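You operate a simulated robot arm through the tools that you are given. There is no shell and no other tool. Be economical: measure what you need, move in short steps, check, and stop when the job is done.

You run a simulated robot arm. Do the job below in one go: nothing can be reset, and whatever is moved stays where it is left.

TASK
Scatter seeds over the bread tray and set the roll on them.
Fine: a few shakes; jar shut and back. Set down upright: spice jar.

Only the result counts: the job must be done as asked and must still hold three seconds after the hand-in. Knocking over, shifting, dropping, spilling or breaking anything else fails it.

THE ROBOT
A 7-joint arm with a two-finger parallel gripper, fixed in place. Base frame: the origin is at the foot of the arm, x ahead of it, y to its left, z up. Lengths are in cm, angles in rad, forces in N, time in s.
With the tool pointing down near the work surface it reaches from about 34 to 78 cm from the base axis. Its first joint turns from -2.897 to 2.897 rad. Payload 3.91 kg.
The tool frame sits at the grasp point between the pads (the TCP): z along the fingers, y along the line on which they close. The tips reach 3 cm beyond it. The gripper opens to 11 cm. The fingers are 2 cm wide and 1 cm thick; the gripper's body (4.8 by 11.2 cm) begins 5.5 cm behind the TCP.
Orientation is told as [roll, pitch, yaw] about the base's x, y, z axes, in that order, counted from this pose: with the fingers straight down and closing along the base's y, the tool's x points along the base's -x, its y along +y and its z along -z.

THE INTERFACE
- The arm moves only by the tool move_arm. Its argument "commands" is a list of rows, each an object of numbers (a shift or turn left out is 0, a gripper value left out holds the last): "dx", "dy", "dz": the shift along the tool's x, y, z in cm; "rx", "ry", "rz": the turn, a rotation vector about the tool's x, y, z in rad; "claw": the opening, from 0 (shut) to 1 (fully open). In form: [{"dx": .., "dy": .., "dz": .., "rx": .., "ry": .., "rz": .., "claw": ..}, ...]. A call has 1 to 20 rows; each row is the pose to reach, as a shift and turn from the pose commanded when the call began, along the tool's axes at that moment. A row lasts 0.2 s, in which the tool goes at most 5 cm and 0.15 rad; a call with a longer step from one row to the next is refused whole, and so is a gripper value outside its range. Where a pose cannot be reached the arm comes as near as it can. A force on the tool above 40 N (or 10 N above the force at the start of the call, whichever is more), or a blocked arm, ends the call early, and 0.2 s more pass. Each finger travels about 15.3 cm/s and halts on what it meets, pressing with about 24 N; the grip force reading is that of the motor and also rises with nothing between the fingers. The clock runs only during rows and for 0.2 s after the last one: add rows that repeat a pose to give the fingers time. It gives the time, the measured TCP pose, the force on the tool (base axes), the opening and the grip force at its end, in the units of the frame above (readings bear some noise), with the torque about the TCP (base axes, N m) and any sound that the robot's microphone picked up, and new pictures: "pictures" is both (left out), scene, wrist or none.
- Cameras (640 x 400 px; columns grow to the right, rows downward): "scene" is fixed at [39.93, -49.17, 153.3]; the picture's right is [0.98, 0.19, 0.00], its down [0.07, -0.36, -0.93] and it looks along [-0.18, 0.91, -0.37] (base axes); focal length 363 px, centre (320, 200). "wrist" rides on the gripper at [7.7, 0.7, -11.4] in the tool frame; the picture's right is [-0.09, 1.00, 0.00], its down [-0.80, -0.07, -0.59] and it looks along [-0.59, -0.05, 0.80] (tool axes); focal length 270 px, centre (320, 200). There is no depth. A picture from a camera that has moved, and an enlarged one, comes with that camera's place and axes in the base frame and with its lens. The place of the scene camera against the robot may be out by one fixed shift of up to 1.2 cm in any direction.
- slide_trunk(by): slides the trunk up (or, below 0, down) by that many cm; the arm rides with it, the base frame stays. It gives what a move gives, with no picture.
- close_up(camera, box): a new picture of the part [left, top, right, bottom] of that camera's present view, enlarged. It takes no simulated time.
- close_job(): hands the job in; it is judged then, once.

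Go step by step. Nothing tells you positions but the pictures and the camera data: compare them with the known pose of the tool, close in by small moves and look again before you grip or let go. The budget is 120 turns and 200 pictures, counting those below and the enlarged ones. Unless the task says otherwise, let go and move clear before handing in, and close with one line.

The tools are called after "Emit:" as a command line: name --argument value ..., lists and objects as JSON in quotes. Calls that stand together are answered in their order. move_arm: Moves the arm, as the interface text tells. Its arguments: {"type":"object","properties":{"commands":{"type":"array","items":{"type":"object","properties":{"dx":{"type":"number"},"dy":{"type":"number"},"dz":{"type":"number"},"rx":{"type":"number"},"ry":{"type":"number"},"rz":{"type":"number"},"claw":{"type":"number"}}}},"pictures":{"type":"string","enum":["both","scene","wrist","none"]}},"required":["commands"]} The other tools are called the same way: slide_trunk (by) slides the trunk up or down; close_up (camera, box) takes an enlarged picture of a part of a camera's view; close_job () hands the job in.

At the start:

```text
clock: 0.0
eef_pos: [28.43, 26.59, 123.49]
orientation: [-0.001, 0.0, 0.001]
wrist_force: [-0.5, 0.4, -0.8]
ft_torque: [-0.05, 0.0, 0.02]
opening: 11.0
grip_force: 0.0
trunk travel left (down, up): [-55.0, 6.0]
```

scene: 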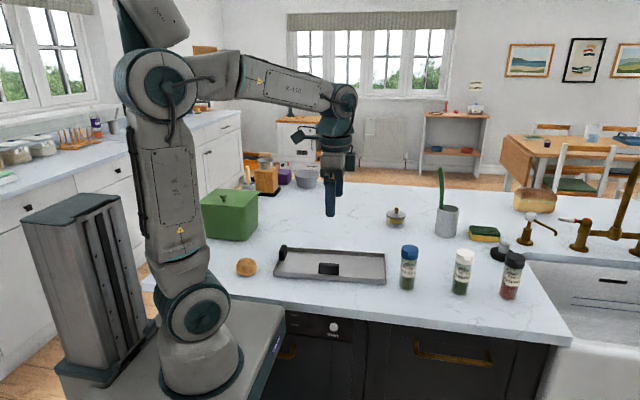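
wrist: 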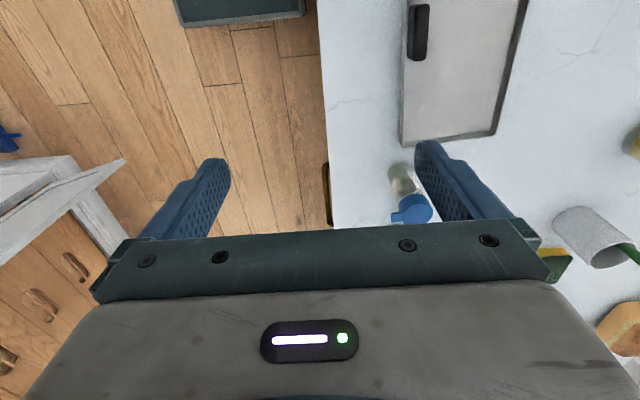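

I see a counter with a tray, a roll to its left and three jars in front (blue, white and black lids). I'll enlarge those parts to read the labels.

Emit:
close_up --camera "scene" --box '[380, 230, 540, 330]'

Emit:
close_up --camera "scene" --box '[220, 220, 400, 332]'

```text
4.00 times, centred on (460, 280) of scene
camera zoom: at [39.93, -49.17, 153.3], right [0.98, 0.19, 0.0], down [0.07, -0.36, -0.93], along [-0.18, 0.91, -0.37], focal length 1451 px, centre (-240, -120)
```

zoom: 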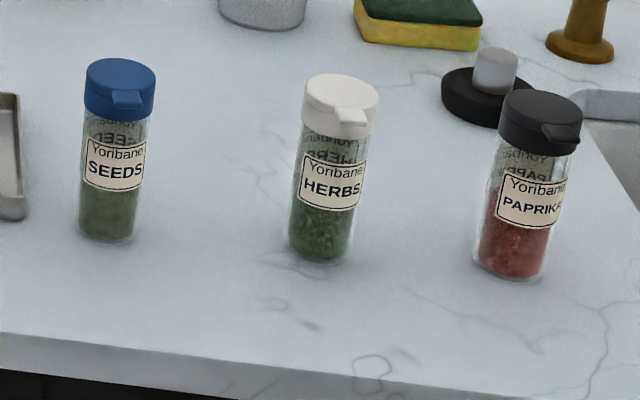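

```text
3.56 times, centred on (310, 276) of scene
camera zoom: at [39.93, -49.17, 153.3], right [0.98, 0.19, 0.0], down [0.07, -0.36, -0.93], along [-0.18, 0.91, -0.37], focal length 1290 px, centre (356, -70)
```

zoom: 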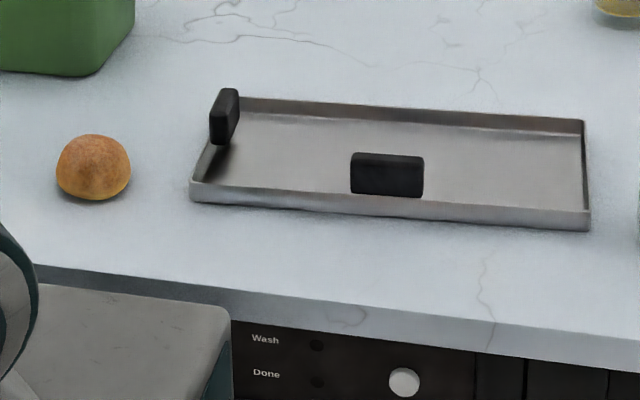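

The SEEDS jar (blue lid, tab facing −y) is near (46, 38) with its top at z≈105. The tray is centred near (24.5, 47.5) and the roll near (0, 38). I'll bring the wrist camera in front of the jar.

Emit:
move_arm --commands '[{"dx": -1.6, "dy": 0.1, "dz": 0.8, "rz": -0.143}, {"dx": -3.2, "dy": 0.3, "dz": 1.6, "rz": -0.286}, {"dx": -4.8, "dy": 0.4, "dz": 2.4, "rz": -0.428}, {"dx": -6.4, "dy": 0.5, "dz": 3.1, "rz": -0.571}, {"dx": -8, "dy": 0.7, "dz": 3.9, "rz": -0.714}, {"dx": -9.6, "dy": 0.8, "dz": 4.7, "rz": -0.857}, {"dx": -11.2, "dy": 1, "dz": 5.5, "rz": -1.0}, {"dx": -12.8, "dy": 1.1, "dz": 6.2, "rz": -1.142}, {"dx": -14.4, "dy": 1.2, "dz": 7, "rz": -1.285}, {"dx": -16, "dy": 1.4, "dz": 7.8, "rz": -1.428}, {"dx": -17.5, "dy": 1.5, "dz": 8.5, "rz": -1.571}, {"dx": -17.5, "dy": 1.5, "dz": 8.5, "rz": -1.571}]'

```text
clock: 2.6
eef_pos: [45.98, 27.79, 115.02]
orientation: [0.001, -0.002, 1.573]
wrist_force: [-0.2, -0.2, 0.1]
ft_torque: [0.01, -0.02, 0.01]
opening: 11.0
grip_force: 0.0
trunk travel left (down, up): [-55.0, 6.0]
camera wrist: at [45.19, 20.19, 126.51], right [-1.0, 0.09, 0.0], down [0.07, 0.8, 0.59], along [0.05, 0.59, -0.8], focal length 270 px, centre (320, 200)
```

scene: 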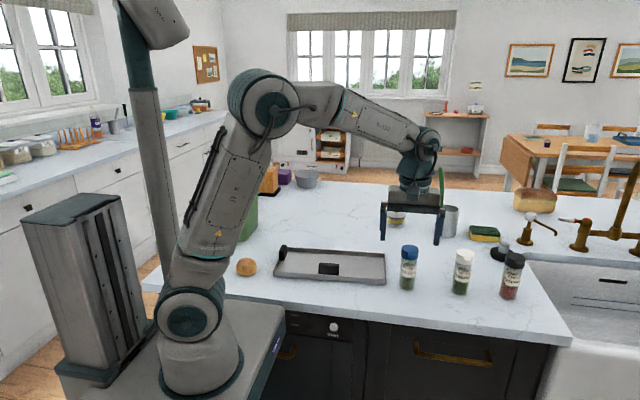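
wrist: 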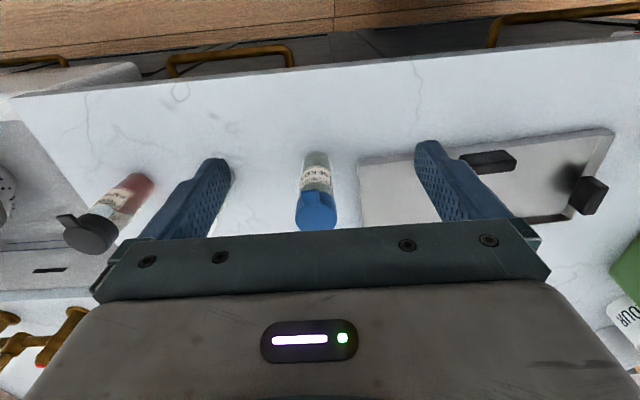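

The camera is now over the jar. I'll look closer at the lid and at the tray handles.

Emit:
close_up --camera "wrist" --box '[270, 140, 370, 240]'

Emit:
close_up --camera "scene" --box '[385, 235, 433, 295]'

```text
4.00 times, centred on (320, 190) of wrist
camera zoom: at [45.19, 20.19, 126.51], right [-1.0, 0.09, 0.0], down [0.07, 0.8, 0.59], along [0.05, 0.59, -0.8], focal length 1081 px, centre (320, 240)
```

zoom: 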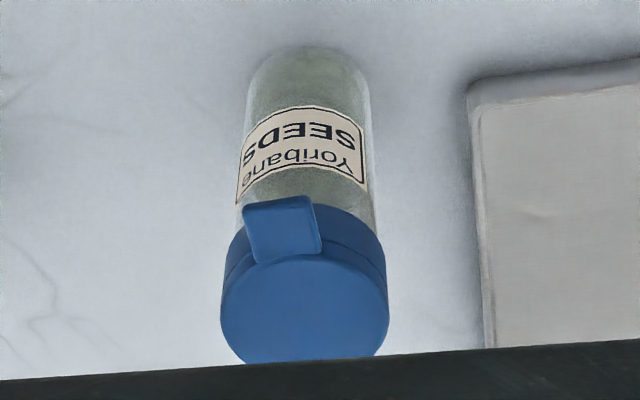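

```text
6.67 times, centred on (409, 265) of scene
camera zoom: at [39.93, -49.17, 153.3], right [0.98, 0.19, 0.0], down [0.07, -0.36, -0.93], along [-0.18, 0.91, -0.37], focal length 2419 px, centre (-273, -233)
```

zoom: 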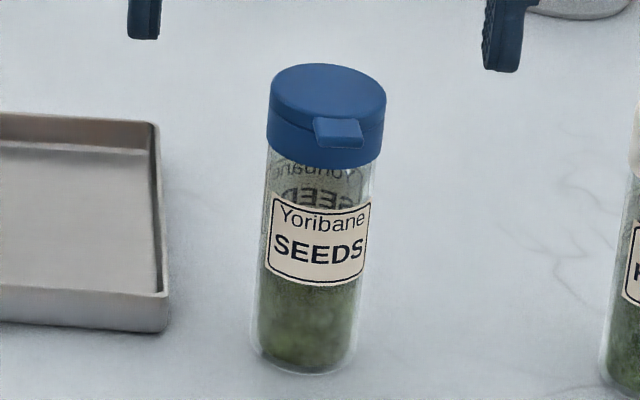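

The lid is a flip cap with its tab facing −y and its hinge at the +y side. I'll turn the hand so it can point horizontally along +y with the camera on top, starting with the yaw.

Emit:
move_arm --commands '[{"rz": 0.15, "dx": 0.5}, {"rz": 0.3, "dx": 1}, {"rz": 0.45, "dx": 1.5}, {"rz": 0.6, "dx": 2}, {"rz": 0.75, "dx": 2.5}, {"rz": 0.9, "dx": 3}, {"rz": 1.05, "dx": 3.5}, {"rz": 1.2, "dx": 4}, {"rz": 1.35, "dx": 4.5}, {"rz": 1.5, "dx": 5}, {"rz": 1.65, "dx": 5.5}, {"rz": 1.8, "dx": 6}, {"rz": 1.95, "dx": 6.5}, {"rz": 2.1, "dx": 7}, {"rz": 2.25, "dx": 7.5}, {"rz": 2.4, "dx": 8}, {"rz": 2.55, "dx": 8.5}, {"rz": 2.7, "dx": 9}, {"rz": 2.85, "dx": 9.5}, {"rz": 3.0, "dx": 10}]' --pictures "none"

```text
clock: 6.8
eef_pos: [45.94, 18.06, 114.93]
orientation: [0.001, -0.001, -1.432]
wrist_force: [-0.6, 0.9, 0.0]
ft_torque: [-0.01, -0.01, -0.01]
opening: 11.02
grip_force: 0.1
trunk travel left (down, up): [-55.0, 6.0]
```

Emit:
move_arm --commands '[{"rz": 0.139, "claw": 0}, {"rz": 0.139, "claw": 0}]' --pictures "none"

Emit:
move_arm --commands '[{"ry": 0.143}, {"ry": 0.286}, {"ry": 0.428}, {"ry": 0.571}, {"ry": 0.714}, {"ry": 0.857}, {"ry": 1.0}, {"ry": 1.142}, {"ry": 1.285}, {"ry": 1.428}, {"ry": 1.571}, {"ry": 1.571}]'

```text
clock: 7.4
eef_pos: [45.92, 17.85, 114.85]
orientation: [0.001, 0.0, -1.571]
wrist_force: [0.3, -0.5, 0.1]
ft_torque: [-0.01, 0.01, -0.03]
opening: 0.01
grip_force: 24.2
trunk travel left (down, up): [-55.0, 6.0]
```

```text
clock: 10.0
eef_pos: [45.76, 17.82, 114.99]
orientation: [3.004, 1.568, 1.435]
wrist_force: [-0.6, 0.3, -0.1]
ft_torque: [0.0, 0.0, -0.05]
opening: 0.01
grip_force: 24.6
trunk travel left (down, up): [-55.0, 6.0]
camera wrist: at [46.58, 6.49, 122.71], right [1.0, 0.0, -0.09], down [-0.07, -0.59, -0.8], along [-0.05, 0.81, -0.59], focal length 270 px, centre (320, 200)
```

scene: 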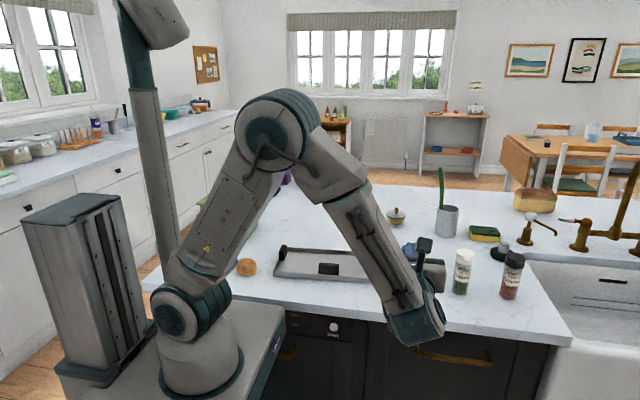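
wrist: 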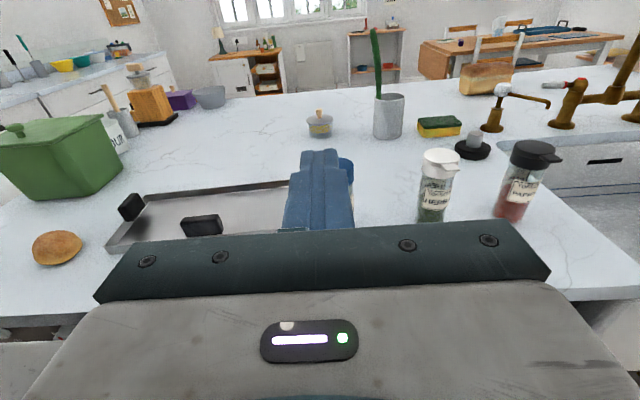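

The pose is reached. I'll open the fingers to see the jar between them and locate it exactly.

Emit:
move_arm --commands '[{"claw": 1}, {"claw": 1}, {"claw": 1}]' --pictures "wrist"

Emit:
close_up --camera "wrist" --box '[260, 130, 400, 250]'

```text
clock: 10.8
eef_pos: [45.9, 17.78, 114.99]
orientation: [2.809, 1.572, 1.239]
wrist_force: [0.3, 0.2, 0.0]
ft_torque: [0.03, 0.02, 0.0]
opening: 11.02
grip_force: 0.0
trunk travel left (down, up): [-55.0, 6.0]
camera wrist: at [46.59, 6.51, 122.73], right [1.0, 0.0, -0.09], down [-0.07, -0.59, -0.8], along [-0.05, 0.8, -0.59], focal length 270 px, centre (320, 200)
```

wrist: 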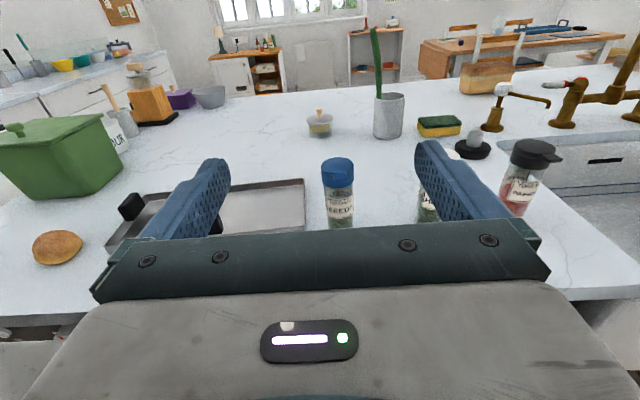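

```text
3.33 times, centred on (330, 190) of wrist
camera zoom: at [46.59, 6.51, 122.73], right [1.0, 0.0, -0.09], down [-0.07, -0.59, -0.8], along [-0.05, 0.8, -0.59], focal length 901 px, centre (287, 233)
```

zoom: 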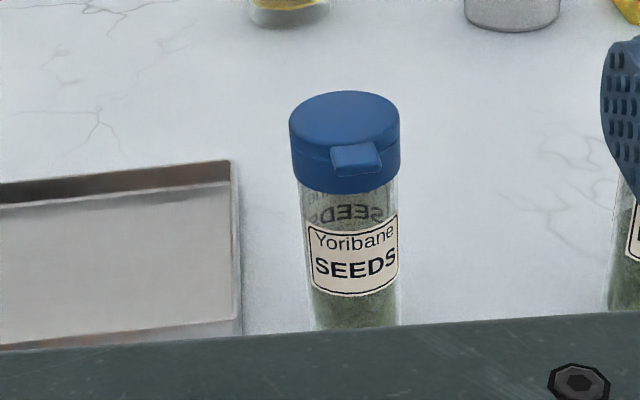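

The lid top is centred at (47.3, 38.4, 104.8). The tab tip is near (47.6, 35.4) with its underside at about z 103.8. I'll close the fingers and bring the tips just in front of and below the tab.

Emit:
move_arm --commands '[{"claw": 0, "dx": -3, "dy": 0.5}, {"claw": 0, "dx": -6, "dy": 1}, {"claw": 0, "dx": -9, "dy": 1.6}, {"dx": -12.6, "dy": 1.6, "dz": 2}, {"dx": -12.6, "dy": 1.6, "dz": 6}, {"dx": -12.6, "dy": 1.6, "dz": 10}, {"dx": -12.6, "dy": 1.6, "dz": 13}, {"dx": -12.6, "dy": 1.6, "dz": 13}]'

Emit:
close_up --camera "scene" --box '[360, 220, 480, 300]'

Emit:
close_up --camera "wrist" --box '[260, 110, 400, 230]'

```text
clock: 12.6
eef_pos: [47.32, 30.91, 102.42]
orientation: [0.414, 1.572, -1.155]
wrist_force: [0.9, 0.3, -0.1]
ft_torque: [0.0, -0.03, 0.0]
opening: 0.02
grip_force: 24.2
trunk travel left (down, up): [-55.0, 6.0]
camera wrist: at [47.99, 19.5, 110.2], right [1.0, 0.0, -0.09], down [-0.07, -0.59, -0.8], along [-0.05, 0.8, -0.59], focal length 270 px, centre (320, 200)
```

scene: 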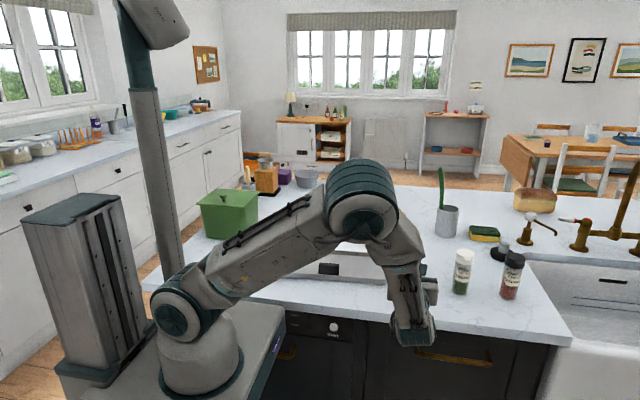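
wrist: 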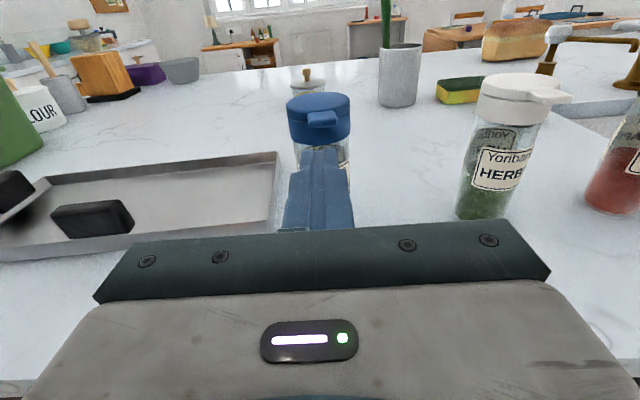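

```text
5.00 times, centred on (420, 260) of scene
camera zoom: at [39.93, -49.17, 153.3], right [0.98, 0.19, 0.0], down [0.07, -0.36, -0.93], along [-0.18, 0.91, -0.37], focal length 1814 px, centre (-180, -100)
```

zoom: 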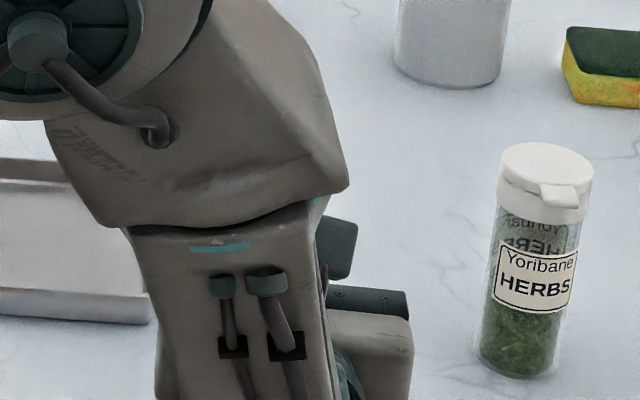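

```text
3.33 times, centred on (330, 170) of wrist
camera zoom: at [47.99, 19.5, 110.2], right [1.0, 0.0, -0.09], down [-0.07, -0.59, -0.8], along [-0.05, 0.8, -0.59], focal length 901 px, centre (287, 300)
```

zoom: 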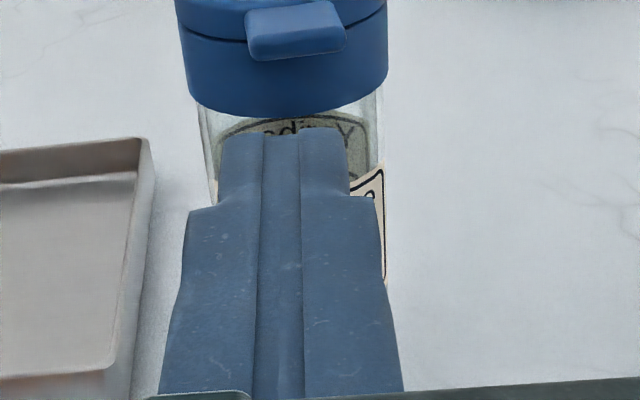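

The tips are 0.6 cm below the tab and 1.5 cm short of it. I'll move forward under the tab and start raising in small steps.

Emit:
move_arm --commands '[{"dz": 1, "dy": 0.2}, {"dz": 1.7, "dy": 0.2}, {"dz": 2.1, "dy": 0.2}, {"dz": 2.1, "dy": 0.2, "dx": 0.3}, {"dz": 2.1, "dy": 0.2, "dx": 0.5}, {"dz": 2.1, "dy": 0.2, "dx": 0.7}, {"dz": 2.1, "dy": 0.2, "dx": 0.8}]' --pictures "none"

Emit:
close_up --camera "wrist" --box '[250, 60, 390, 180]'

```text
clock: 14.2
eef_pos: [47.72, 32.96, 103.15]
orientation: [-0.383, 1.572, -1.952]
wrist_force: [0.9, -0.5, -0.1]
ft_torque: [-0.01, -0.03, 0.0]
opening: 0.0
grip_force: 24.0
trunk travel left (down, up): [-55.0, 6.0]
```

```text
3.33 times, centred on (320, 120) of wrist
camera zoom: at [48.41, 21.61, 110.86], right [1.0, 0.0, -0.09], down [-0.07, -0.59, -0.8], along [-0.05, 0.8, -0.59], focal length 901 px, centre (320, 467)
```

zoom: 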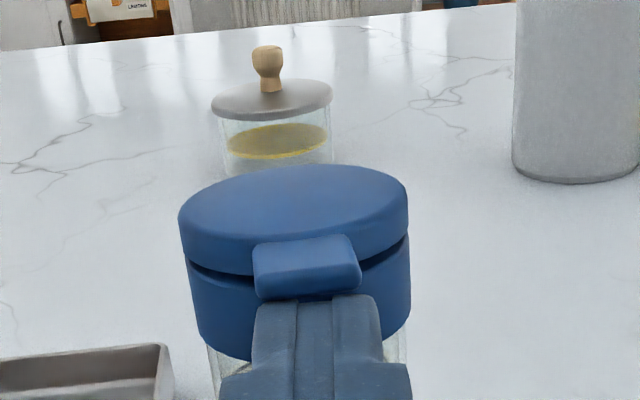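

The seam is opening with almost no force. I'll keep lifting and follow the lid's arc.

Emit:
move_arm --commands '[{"dx": 0.3}, {"dx": 0.6}, {"dx": 0.9}, {"dx": 1.2}, {"dx": 1.5, "dz": 0.1}]' --pictures "none"

Emit:
close_up --camera "wrist" --box '[250, 60, 390, 180]'

```text
clock: 15.4
eef_pos: [47.58, 32.93, 104.67]
orientation: [-0.748, 1.571, -2.318]
wrist_force: [-0.5, 0.2, 0.8]
ft_torque: [0.03, -0.02, 0.02]
opening: 0.0
grip_force: 24.4
trunk travel left (down, up): [-55.0, 6.0]
```

```text
3.33 times, centred on (320, 120) of wrist
camera zoom: at [48.36, 21.69, 112.45], right [1.0, 0.0, -0.09], down [-0.07, -0.59, -0.8], along [-0.05, 0.8, -0.59], focal length 901 px, centre (320, 467)
```

zoom: 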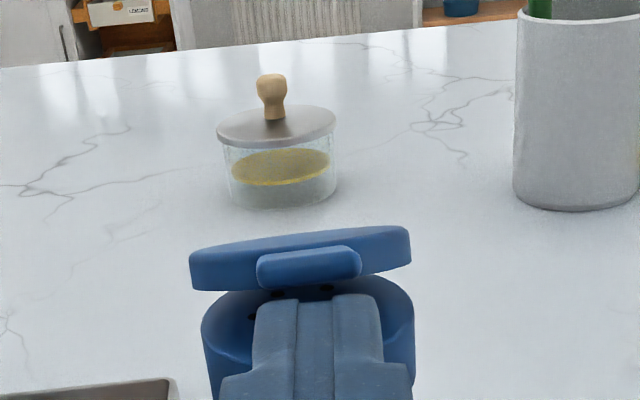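

Emit:
move_arm --commands '[{"dx": 0.6}, {"dx": 1.0, "dz": 0.5}, {"dx": 1.4, "dz": 1.0}, {"dx": 1.6, "dz": 1.5}, {"dx": 1.8, "dz": 2.1}, {"dx": 2.0, "dz": 2.7}, {"dx": 2.0, "dz": 2.7}]' --pictures "none"

Emit:
close_up --camera "wrist" --box '[250, 40, 410, 180]'

```text
clock: 17.0
eef_pos: [47.66, 35.7, 106.6]
orientation: [2.357, 1.571, 0.79]
wrist_force: [0.0, 0.6, 0.0]
ft_torque: [0.0, 0.01, -0.01]
opening: 0.0
grip_force: 23.8
trunk travel left (down, up): [-55.0, 6.0]
```

```text
2.86 times, centred on (330, 110) of wrist
camera zoom: at [48.41, 24.3, 114.41], right [1.0, 0.0, -0.09], down [-0.07, -0.59, -0.8], along [-0.05, 0.8, -0.59], focal length 772 px, centre (291, 457)
```

zoom: 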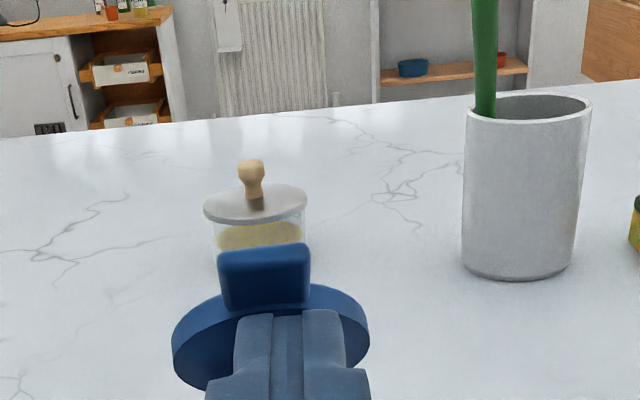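

Emit:
move_arm --commands '[{"dx": 0.3, "dz": 0.6}, {"dx": 0.4, "dz": 1.2}, {"dx": 0.4, "dz": 1.8}, {"dx": 0.4, "dz": 2.4}, {"dx": 0.3, "dz": 2.9}, {"dx": 0.3, "dz": 2.9}]' --pictures "none"

Emit:
close_up --camera "wrist" --box '[250, 40, 410, 180]'

```text
clock: 18.4
eef_pos: [47.71, 38.63, 106.88]
orientation: [-1.581, 1.572, 3.135]
wrist_force: [0.3, -0.1, 0.2]
ft_torque: [0.01, -0.02, -0.02]
opening: 0.0
grip_force: 23.9
trunk travel left (down, up): [-55.0, 6.0]
```

```text
2.86 times, centred on (330, 110) of wrist
camera zoom: at [48.37, 27.31, 114.7], right [1.0, 0.0, -0.09], down [-0.07, -0.59, -0.8], along [-0.05, 0.8, -0.59], focal length 772 px, centre (291, 457)
```

zoom: 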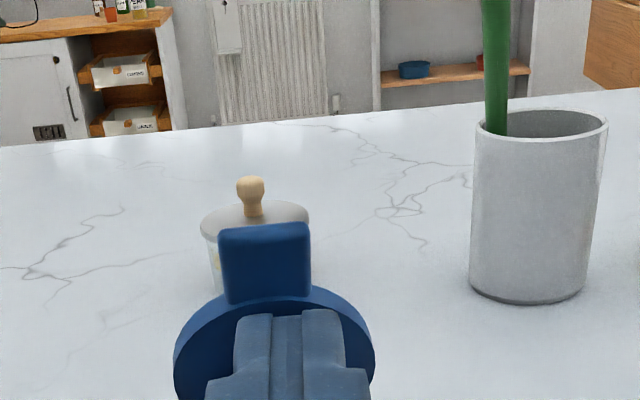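

Emit:
move_arm --commands '[{"dz": 0.5}, {"dz": 1.0, "dx": -0.1}, {"dz": 1.5, "dx": -0.2}, {"dz": 0, "dx": 0.5}, {"dz": -4, "dx": 1}, {"dz": -8, "dx": 2}, {"dz": -11, "dx": 2}, {"dz": -11, "dx": 2}]' --pictures "wrist"

Emit:
close_up --camera "wrist" --box '[250, 80, 410, 220]'

```text
clock: 20.2
eef_pos: [47.61, 27.71, 109.09]
orientation: [-1.512, 1.571, -3.08]
wrist_force: [0.1, 0.4, -0.6]
ft_torque: [-0.01, -0.01, 0.0]
opening: 0.0
grip_force: 23.7
trunk travel left (down, up): [-55.0, 6.0]
camera wrist: at [48.33, 16.3, 116.82], right [1.0, 0.0, -0.09], down [-0.07, -0.59, -0.8], along [-0.05, 0.8, -0.59], focal length 270 px, centre (320, 200)
```

wrist: 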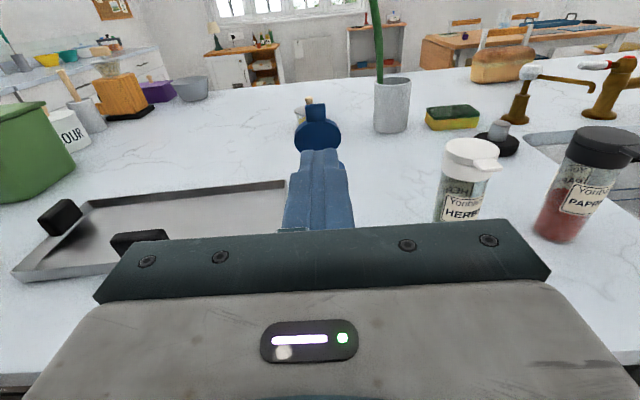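

```text
2.86 times, centred on (330, 150) of wrist
camera zoom: at [48.33, 16.3, 116.82], right [1.0, 0.0, -0.09], down [-0.07, -0.59, -0.8], along [-0.05, 0.8, -0.59], focal length 772 px, centre (291, 343)
```

zoom: 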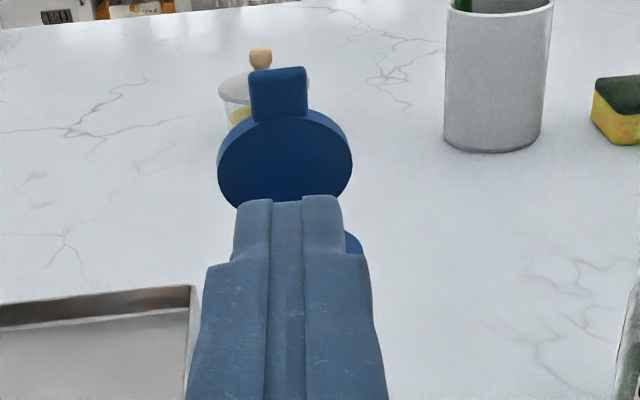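

The lid stays open. I'll open the fingers and look at the jar.

Emit:
move_arm --commands '[{"claw": 0.75, "dz": -2}, {"claw": 0.75, "dz": -2}, {"claw": 0.75, "dz": -2}]' --pictures "none"

Emit:
close_up --camera "wrist" --box '[230, 80, 410, 220]'

```text
clock: 21.0
eef_pos: [47.64, 25.55, 109.11]
orientation: [0.839, 1.571, -0.729]
wrist_force: [0.7, 0.5, 0.2]
ft_torque: [-0.01, 0.01, 0.0]
opening: 8.26
grip_force: 0.0
trunk travel left (down, up): [-55.0, 6.0]
```

```text
2.86 times, centred on (320, 150) of wrist
camera zoom: at [48.36, 14.3, 116.86], right [1.0, 0.0, -0.09], down [-0.07, -0.59, -0.8], along [-0.05, 0.8, -0.59], focal length 772 px, centre (320, 343)
```

zoom: 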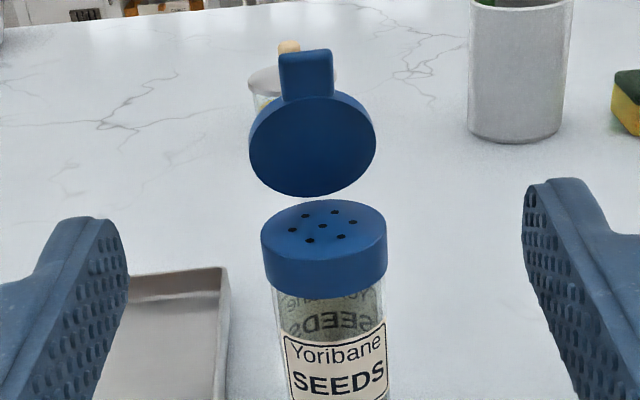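

The jar is unmoved at about (47.4, 38.1), with the shaker holes visible. I'll go down to grip height just under the collar and partly forward, then check clearance.

Emit:
move_arm --commands '[{"dx": -3, "dy": -0.2}, {"dx": -6, "dy": -0.2}, {"dx": -9, "dy": -0.2}, {"dx": -9, "dy": -0.2, "dz": 3}, {"dx": -9, "dy": -0.2, "dz": 6}, {"dx": -9, "dy": -0.2, "dz": 7.5}, {"dx": -9, "dy": -0.2, "dz": 7.5}]'

Emit:
close_up --camera "wrist" --box '[200, 60, 440, 230]'

```text
clock: 22.6
eef_pos: [47.54, 33.26, 100.06]
orientation: [-0.798, 1.569, -2.367]
wrist_force: [0.4, -0.3, 0.4]
ft_torque: [0.0, -0.02, -0.02]
opening: 8.25
grip_force: 0.1
trunk travel left (down, up): [-55.0, 6.0]
camera wrist: at [48.24, 21.9, 107.73], right [1.0, 0.0, -0.09], down [-0.07, -0.59, -0.8], along [-0.05, 0.8, -0.59], focal length 270 px, centre (320, 200)
```

scene: 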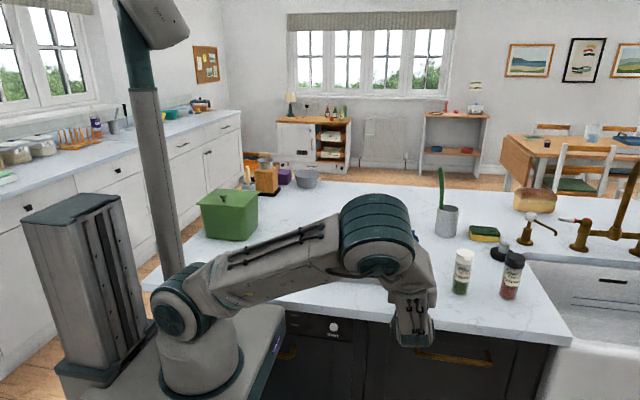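
wrist: 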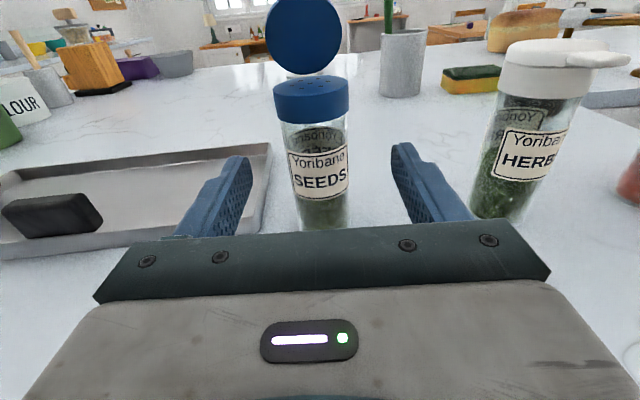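

```text
2.35 times, centred on (320, 145) of wrist
camera zoom: at [48.24, 21.9, 107.73], right [1.0, 0.0, -0.09], down [-0.07, -0.59, -0.8], along [-0.05, 0.8, -0.59], focal length 636 px, centre (320, 329)
```

zoom: 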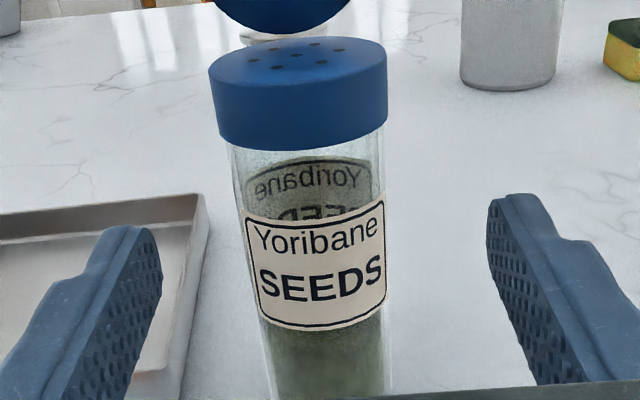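

Clear so far. I'll advance around the jar and check before gripping.

Emit:
move_arm --commands '[{"dz": 1.2}, {"dz": 2.4}, {"dz": 3.6}, {"dz": 4.8}, {"dz": 4.8}]' --pictures "wrist"

```text
clock: 23.8
eef_pos: [47.48, 38.12, 99.97]
orientation: [-1.204, 1.572, -2.772]
wrist_force: [0.6, -0.3, 0.1]
ft_torque: [0.04, 0.01, -0.01]
opening: 8.27
grip_force: 0.0
trunk travel left (down, up): [-55.0, 6.0]
camera wrist: at [48.22, 26.71, 107.72], right [1.0, 0.0, -0.09], down [-0.07, -0.59, -0.8], along [-0.05, 0.8, -0.59], focal length 270 px, centre (320, 200)
```

wrist: 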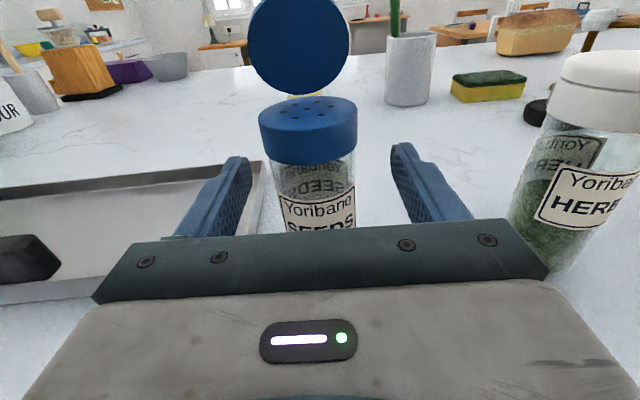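

The jar is about 0.4 cm left of centre. I'll shift and close on it.

Emit:
move_arm --commands '[{"dy": -0.35, "claw": 0.55}, {"dy": -0.35, "claw": 0.45}, {"dy": -0.35, "claw": 0.3}, {"dy": -0.35, "claw": 0.2}, {"dy": -0.35, "claw": 0.2}]'

```text
clock: 25.0
eef_pos: [47.11, 38.01, 100.08]
orientation: [-2.822, 1.57, 1.893]
wrist_force: [0.7, 1.7, 1.1]
ft_torque: [0.07, -0.04, 0.0]
opening: 4.29
grip_force: 23.9
trunk travel left (down, up): [-55.0, 6.0]
camera wrist: at [47.82, 26.63, 107.75], right [1.0, 0.0, -0.09], down [-0.07, -0.59, -0.8], along [-0.05, 0.8, -0.59], focal length 270 px, centre (320, 200)
```

scene: 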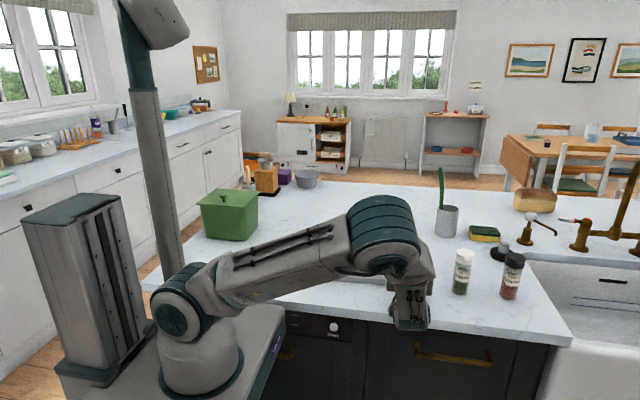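
wrist: 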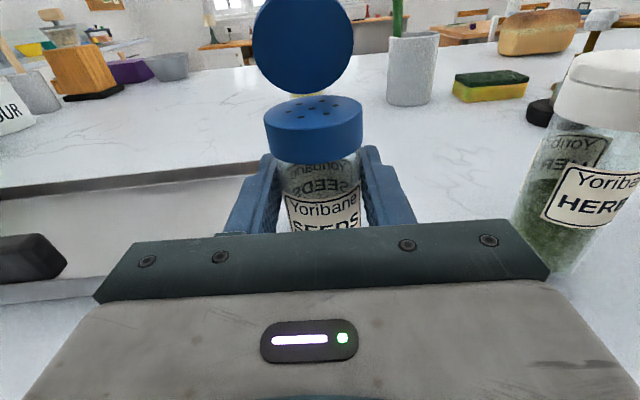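

The jar is held, gripped at (47.1, 38.0, 100.1). I'll lift it straight up and carry it over the tray centre.

Emit:
move_arm --commands '[{"dx": 1}, {"dx": 3}, {"dx": 6}, {"dx": 9}, {"dx": 12}, {"dx": 14}, {"dx": 15, "dy": -2, "dz": 1}, {"dx": 15, "dy": -5, "dz": 2}, {"dx": 15, "dy": -8, "dz": 3}, {"dx": 15, "dy": -11, "dz": 4}, {"dx": 15, "dy": -14, "dz": 5}, {"dx": 15, "dy": -17, "dz": 6.5}, {"dx": 15, "dy": -20, "dz": 8}, {"dx": 15, "dy": -22, "dz": 9}, {"dx": 15, "dy": -22, "dz": 9}]'

```text
clock: 28.2
eef_pos: [25.18, 46.95, 114.94]
orientation: [1.044, 1.569, -0.525]
wrist_force: [-0.3, 0.2, -1.0]
ft_torque: [-0.01, 0.04, -0.01]
opening: 4.28
grip_force: 23.8
trunk travel left (down, up): [-55.0, 6.0]
camera wrist: at [25.92, 35.5, 122.64], right [1.0, 0.0, -0.09], down [-0.07, -0.59, -0.8], along [-0.05, 0.8, -0.59], focal length 270 px, centre (320, 200)
```

scene: 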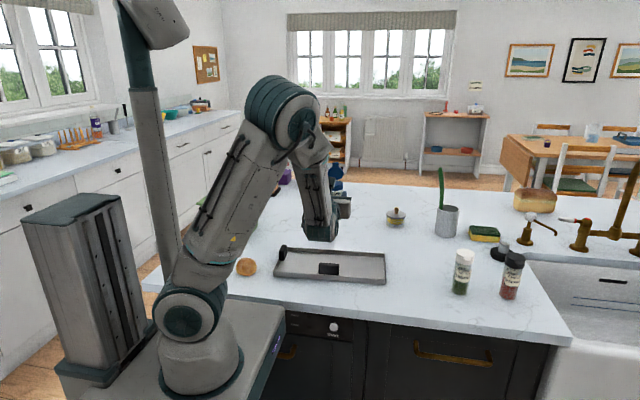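
wrist: 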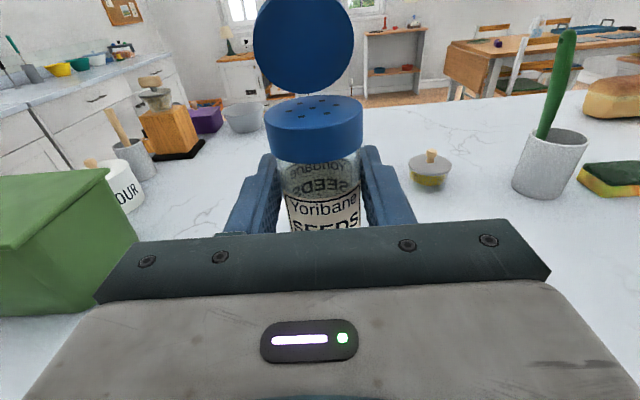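

The jar is over the tray. I'll roll the hand over about its pointing axis, halfway first as a check.

Emit:
move_arm --commands '[{"rz": -0.15}, {"rz": -0.3}, {"rz": -0.45}, {"rz": -0.6}, {"rz": -0.75}, {"rz": -0.9}, {"rz": -1.05}, {"rz": -1.2}, {"rz": -1.3}, {"rz": -1.3}]'

```text
clock: 30.4
eef_pos: [25.17, 46.92, 115.06]
orientation: [1.571, 0.27, 0.002]
wrist_force: [-0.2, 0.6, -2.3]
ft_torque: [0.0, 0.02, 0.0]
opening: 4.3
grip_force: 23.8
trunk travel left (down, up): [-55.0, 6.0]
camera wrist: at [17.88, 35.54, 117.72], right [0.35, 0.0, 0.94], down [0.75, -0.59, -0.28], along [0.56, 0.81, -0.21], focal length 270 px, centre (320, 200)
```

scene: 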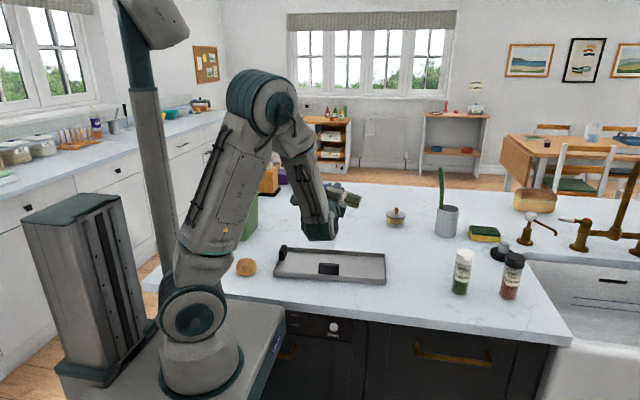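
wrist: 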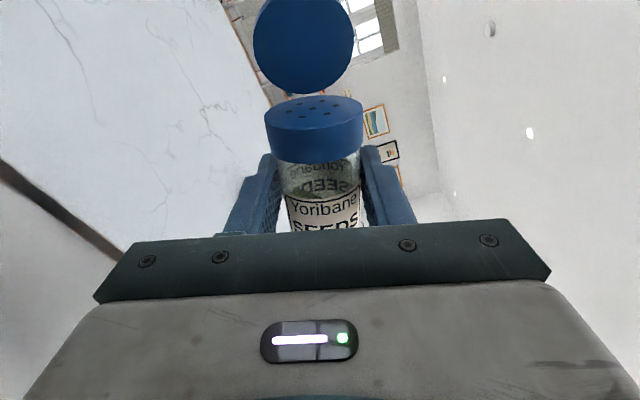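

That works, with nothing spilled. I'll finish the inversion and lower to z≈109.

Emit:
move_arm --commands '[{"rz": -0.15, "dx": -0.16, "dy": -0.58}, {"rz": -0.3, "dx": -0.32, "dy": -1.16}, {"rz": -0.45, "dx": -0.48, "dy": -1.74}, {"rz": -0.6, "dx": -0.64, "dy": -2.32}, {"rz": -0.75, "dx": -0.8, "dy": -2.9}, {"rz": -0.9, "dx": -0.96, "dy": -3.48}, {"rz": -1.05, "dx": -1.12, "dy": -4.06}, {"rz": -1.2, "dx": -1.28, "dy": -4.64}, {"rz": -1.35, "dx": -1.44, "dy": -5.22}, {"rz": -1.5, "dx": -1.6, "dy": -5.8}, {"rz": -1.65, "dx": -1.6, "dy": -5.8}, {"rz": -1.75, "dx": -1.6, "dy": -5.8}]'

Emit:
close_up --camera "scene" --box '[260, 170, 420, 290]'

```text
clock: 33.0
eef_pos: [25.02, 46.96, 109.04]
orientation: [1.567, -1.482, 0.006]
wrist_force: [0.4, -0.2, -0.7]
ft_torque: [0.0, 0.01, -0.04]
opening: 4.29
grip_force: 23.9
trunk travel left (down, up): [-55.0, 6.0]
camera wrist: at [23.7, 35.56, 101.43], right [-0.98, 0.0, 0.18], down [0.14, -0.59, 0.79], along [0.1, 0.8, 0.58], focal length 270 px, centre (320, 200)
```

scene: 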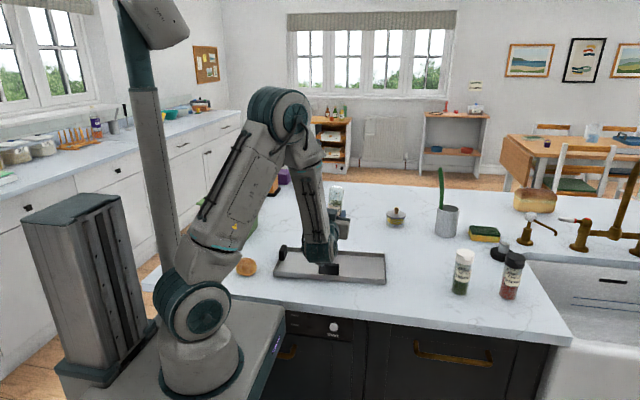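
wrist: 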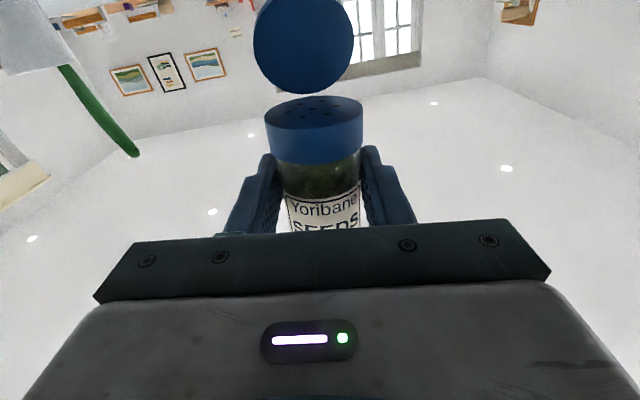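

```text
3.33 times, centred on (340, 230) of scene
camera zoom: at [39.93, -49.17, 153.3], right [0.98, 0.19, 0.0], down [0.07, -0.36, -0.93], along [-0.18, 0.91, -0.37], focal length 1209 px, centre (253, 100)
```

zoom: 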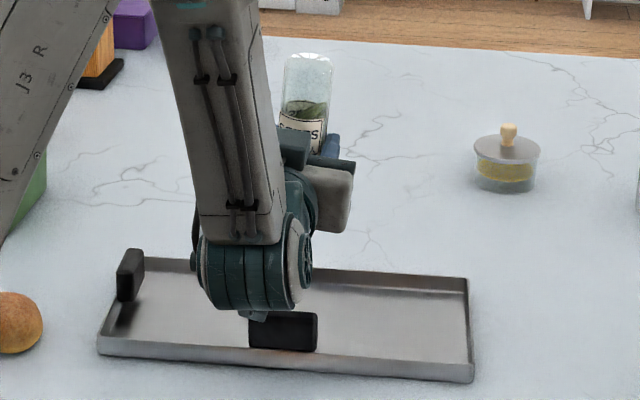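

The jar is inverted over the tray and no seeds are visible yet. I'll give it a few vertical shakes.

Emit:
move_arm --commands '[{"dx": -3}, {"dx": 1}, {"dx": -3}, {"dx": 1}, {"dx": -3}, {"dx": 1}, {"dx": 0}]'

Emit:
close_up --camera "scene" --box '[260, 210, 400, 295]'

```text
clock: 34.6
eef_pos: [25.27, 46.59, 109.17]
orientation: [1.605, -1.479, -0.032]
wrist_force: [-0.4, -1.0, -0.2]
ft_torque: [-0.04, 0.03, 0.03]
opening: 4.3
grip_force: 24.7
trunk travel left (down, up): [-55.0, 6.0]
camera wrist: at [23.84, 35.19, 101.54], right [-0.98, 0.0, 0.18], down [0.14, -0.6, 0.79], along [0.11, 0.8, 0.59], focal length 270 px, centre (320, 200)
```

scene: 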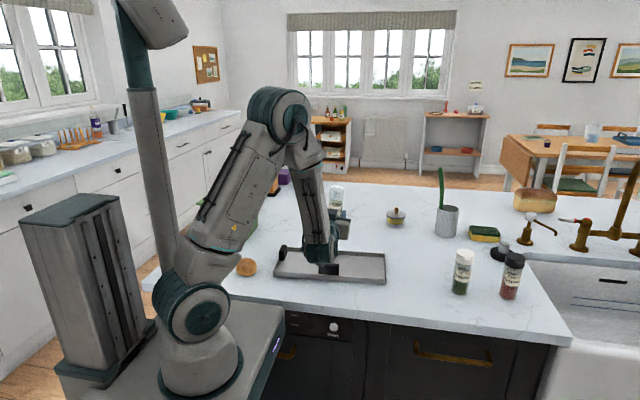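
wrist: 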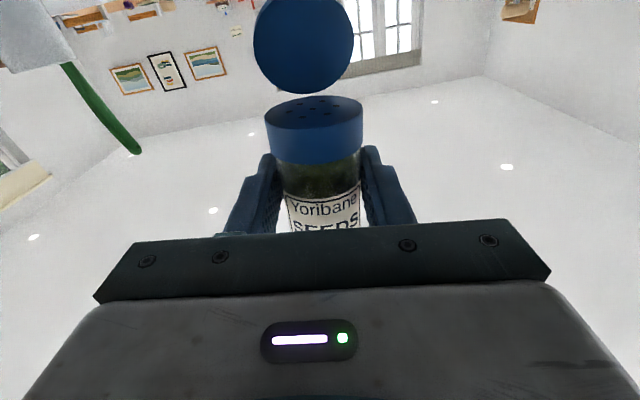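

```text
4.57 times, centred on (330, 252) of scene
camera zoom: at [39.93, -49.17, 153.3], right [0.98, 0.19, 0.0], down [0.07, -0.36, -0.93], along [-0.18, 0.91, -0.37], focal length 1659 px, centre (274, -40)
```

zoom: 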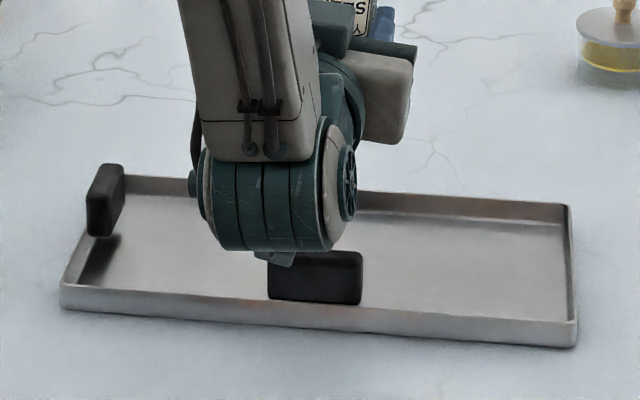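

The wrist hides the landing area. I'll slide sideways, still over the tray, to look beneath.

Emit:
move_arm --commands '[{"dy": -3}, {"dy": -6}, {"dy": -8}, {"dy": -8}]' --pictures "none"

Emit:
close_up --camera "scene" --box '[260, 210, 400, 295]'

```text
clock: 35.6
eef_pos: [33.14, 47.04, 108.38]
orientation: [1.566, -1.479, 0.009]
wrist_force: [0.7, 0.3, -1.2]
ft_torque: [-0.03, -0.02, -0.02]
opening: 4.27
grip_force: 23.9
trunk travel left (down, up): [-55.0, 6.0]
```

```text
4.57 times, centred on (330, 252) of scene
camera zoom: at [39.93, -49.17, 153.3], right [0.98, 0.19, 0.0], down [0.07, -0.36, -0.93], along [-0.18, 0.91, -0.37], focal length 1659 px, centre (274, -40)
```

zoom: 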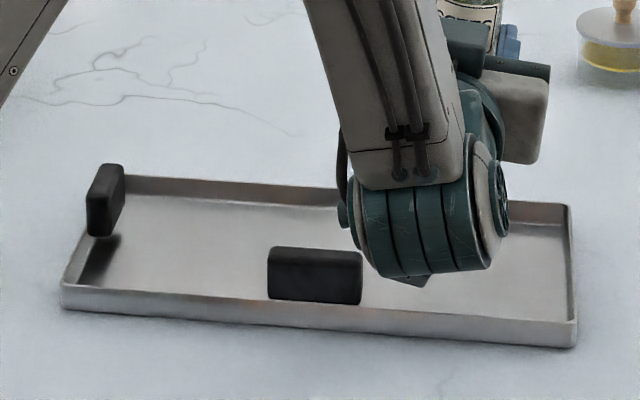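

No seeds have landed yet. I'll shake harder with full-speed reversals.

Emit:
move_arm --commands '[{"dx": -4.9}, {"dx": 0}, {"dx": -4.9, "dy": 1.0}, {"dx": 0, "dy": 1.0}, {"dx": -4.0, "dy": 3.5}, {"dx": 0, "dy": 6}, {"dy": 8}]' --pictures "none"

Emit:
close_up --camera "scene" --box '[260, 210, 400, 295]'

```text
clock: 37.2
eef_pos: [25.1, 46.73, 109.07]
orientation: [1.591, -1.48, -0.019]
wrist_force: [0.0, -0.6, -1.1]
ft_torque: [-0.04, -0.06, 0.03]
opening: 4.3
grip_force: 24.3
trunk travel left (down, up): [-55.0, 6.0]
```

```text
4.57 times, centred on (330, 252) of scene
camera zoom: at [39.93, -49.17, 153.3], right [0.98, 0.19, 0.0], down [0.07, -0.36, -0.93], along [-0.18, 0.91, -0.37], focal length 1659 px, centre (274, -40)
```

zoom: 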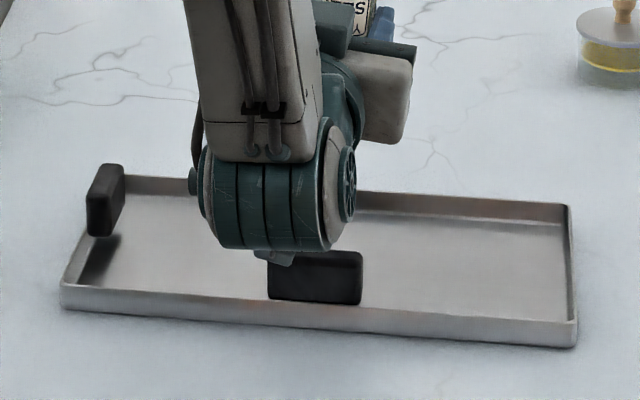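

Emit:
close_up --camera "scene" --box '[335, 250, 390, 290]'

Emit:
close_up --camera "wrist" --box '[240, 70, 400, 240]'

```text
10.00 times, centred on (362, 270) of scene
camera zoom: at [39.93, -49.17, 153.3], right [0.98, 0.19, 0.0], down [0.07, -0.36, -0.93], along [-0.18, 0.91, -0.37], focal length 3628 px, centre (-105, -500)
```

zoom: 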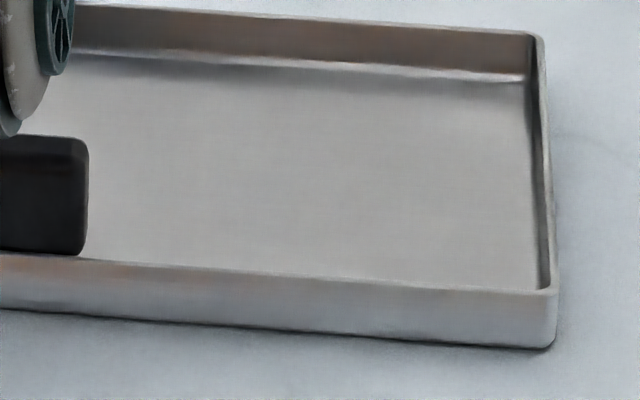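

```text
2.35 times, centred on (320, 155) of wrist
camera zoom: at [23.79, 35.43, 101.42], right [-0.98, 0.0, 0.18], down [0.14, -0.6, 0.79], along [0.1, 0.8, 0.59], focal length 636 px, centre (320, 306)
```

zoom: 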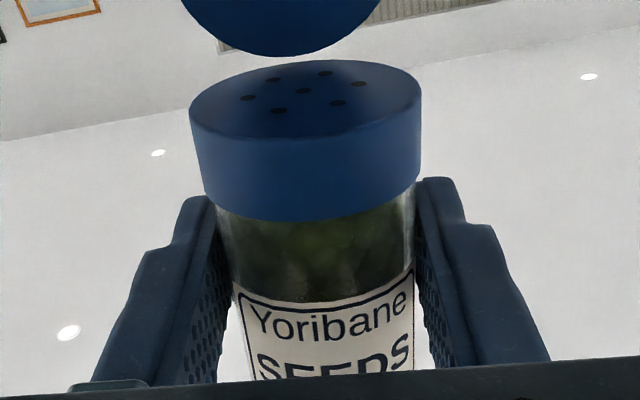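

The seeds are resting against the holes, so it needs stronger shakes. I'll use longer strokes at full speed.

Emit:
move_arm --commands '[{"dx": -5}, {"dx": -10}, {"dx": -5}, {"dx": 0}, {"dx": -5}, {"dx": -10}, {"dx": -5}, {"dx": 0}]' --pictures "none"

Emit:
move_arm --commands '[{"dy": -3}, {"dy": -6}, {"dy": -8}, {"dy": -8}]' --pictures "none"

Emit:
close_up --camera "scene" --box '[260, 210, 400, 295]'

```text
clock: 39.0
eef_pos: [25.0, 46.96, 108.86]
orientation: [1.567, -1.479, 0.005]
wrist_force: [0.1, 0.1, -0.8]
ft_torque: [-0.02, -0.02, 0.01]
opening: 4.3
grip_force: 24.1
trunk travel left (down, up): [-55.0, 6.0]
```

```text
clock: 40.0
eef_pos: [33.04, 47.04, 108.24]
orientation: [1.569, -1.478, 0.003]
wrist_force: [0.0, 0.7, -1.0]
ft_torque: [-0.04, 0.02, -0.03]
opening: 4.3
grip_force: 23.7
trunk travel left (down, up): [-55.0, 6.0]
```

```text
4.57 times, centred on (330, 252) of scene
camera zoom: at [39.93, -49.17, 153.3], right [0.98, 0.19, 0.0], down [0.07, -0.36, -0.93], along [-0.18, 0.91, -0.37], focal length 1659 px, centre (274, -40)
```

zoom: 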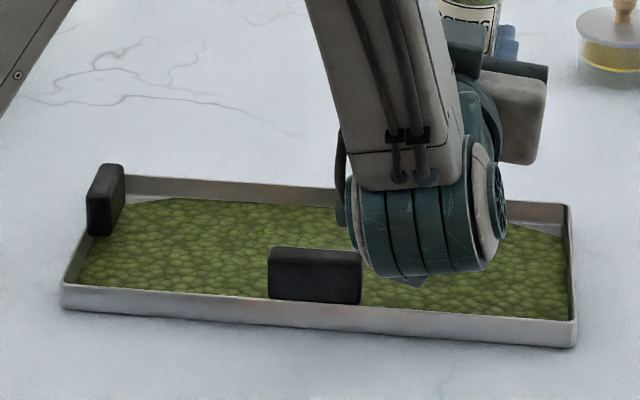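

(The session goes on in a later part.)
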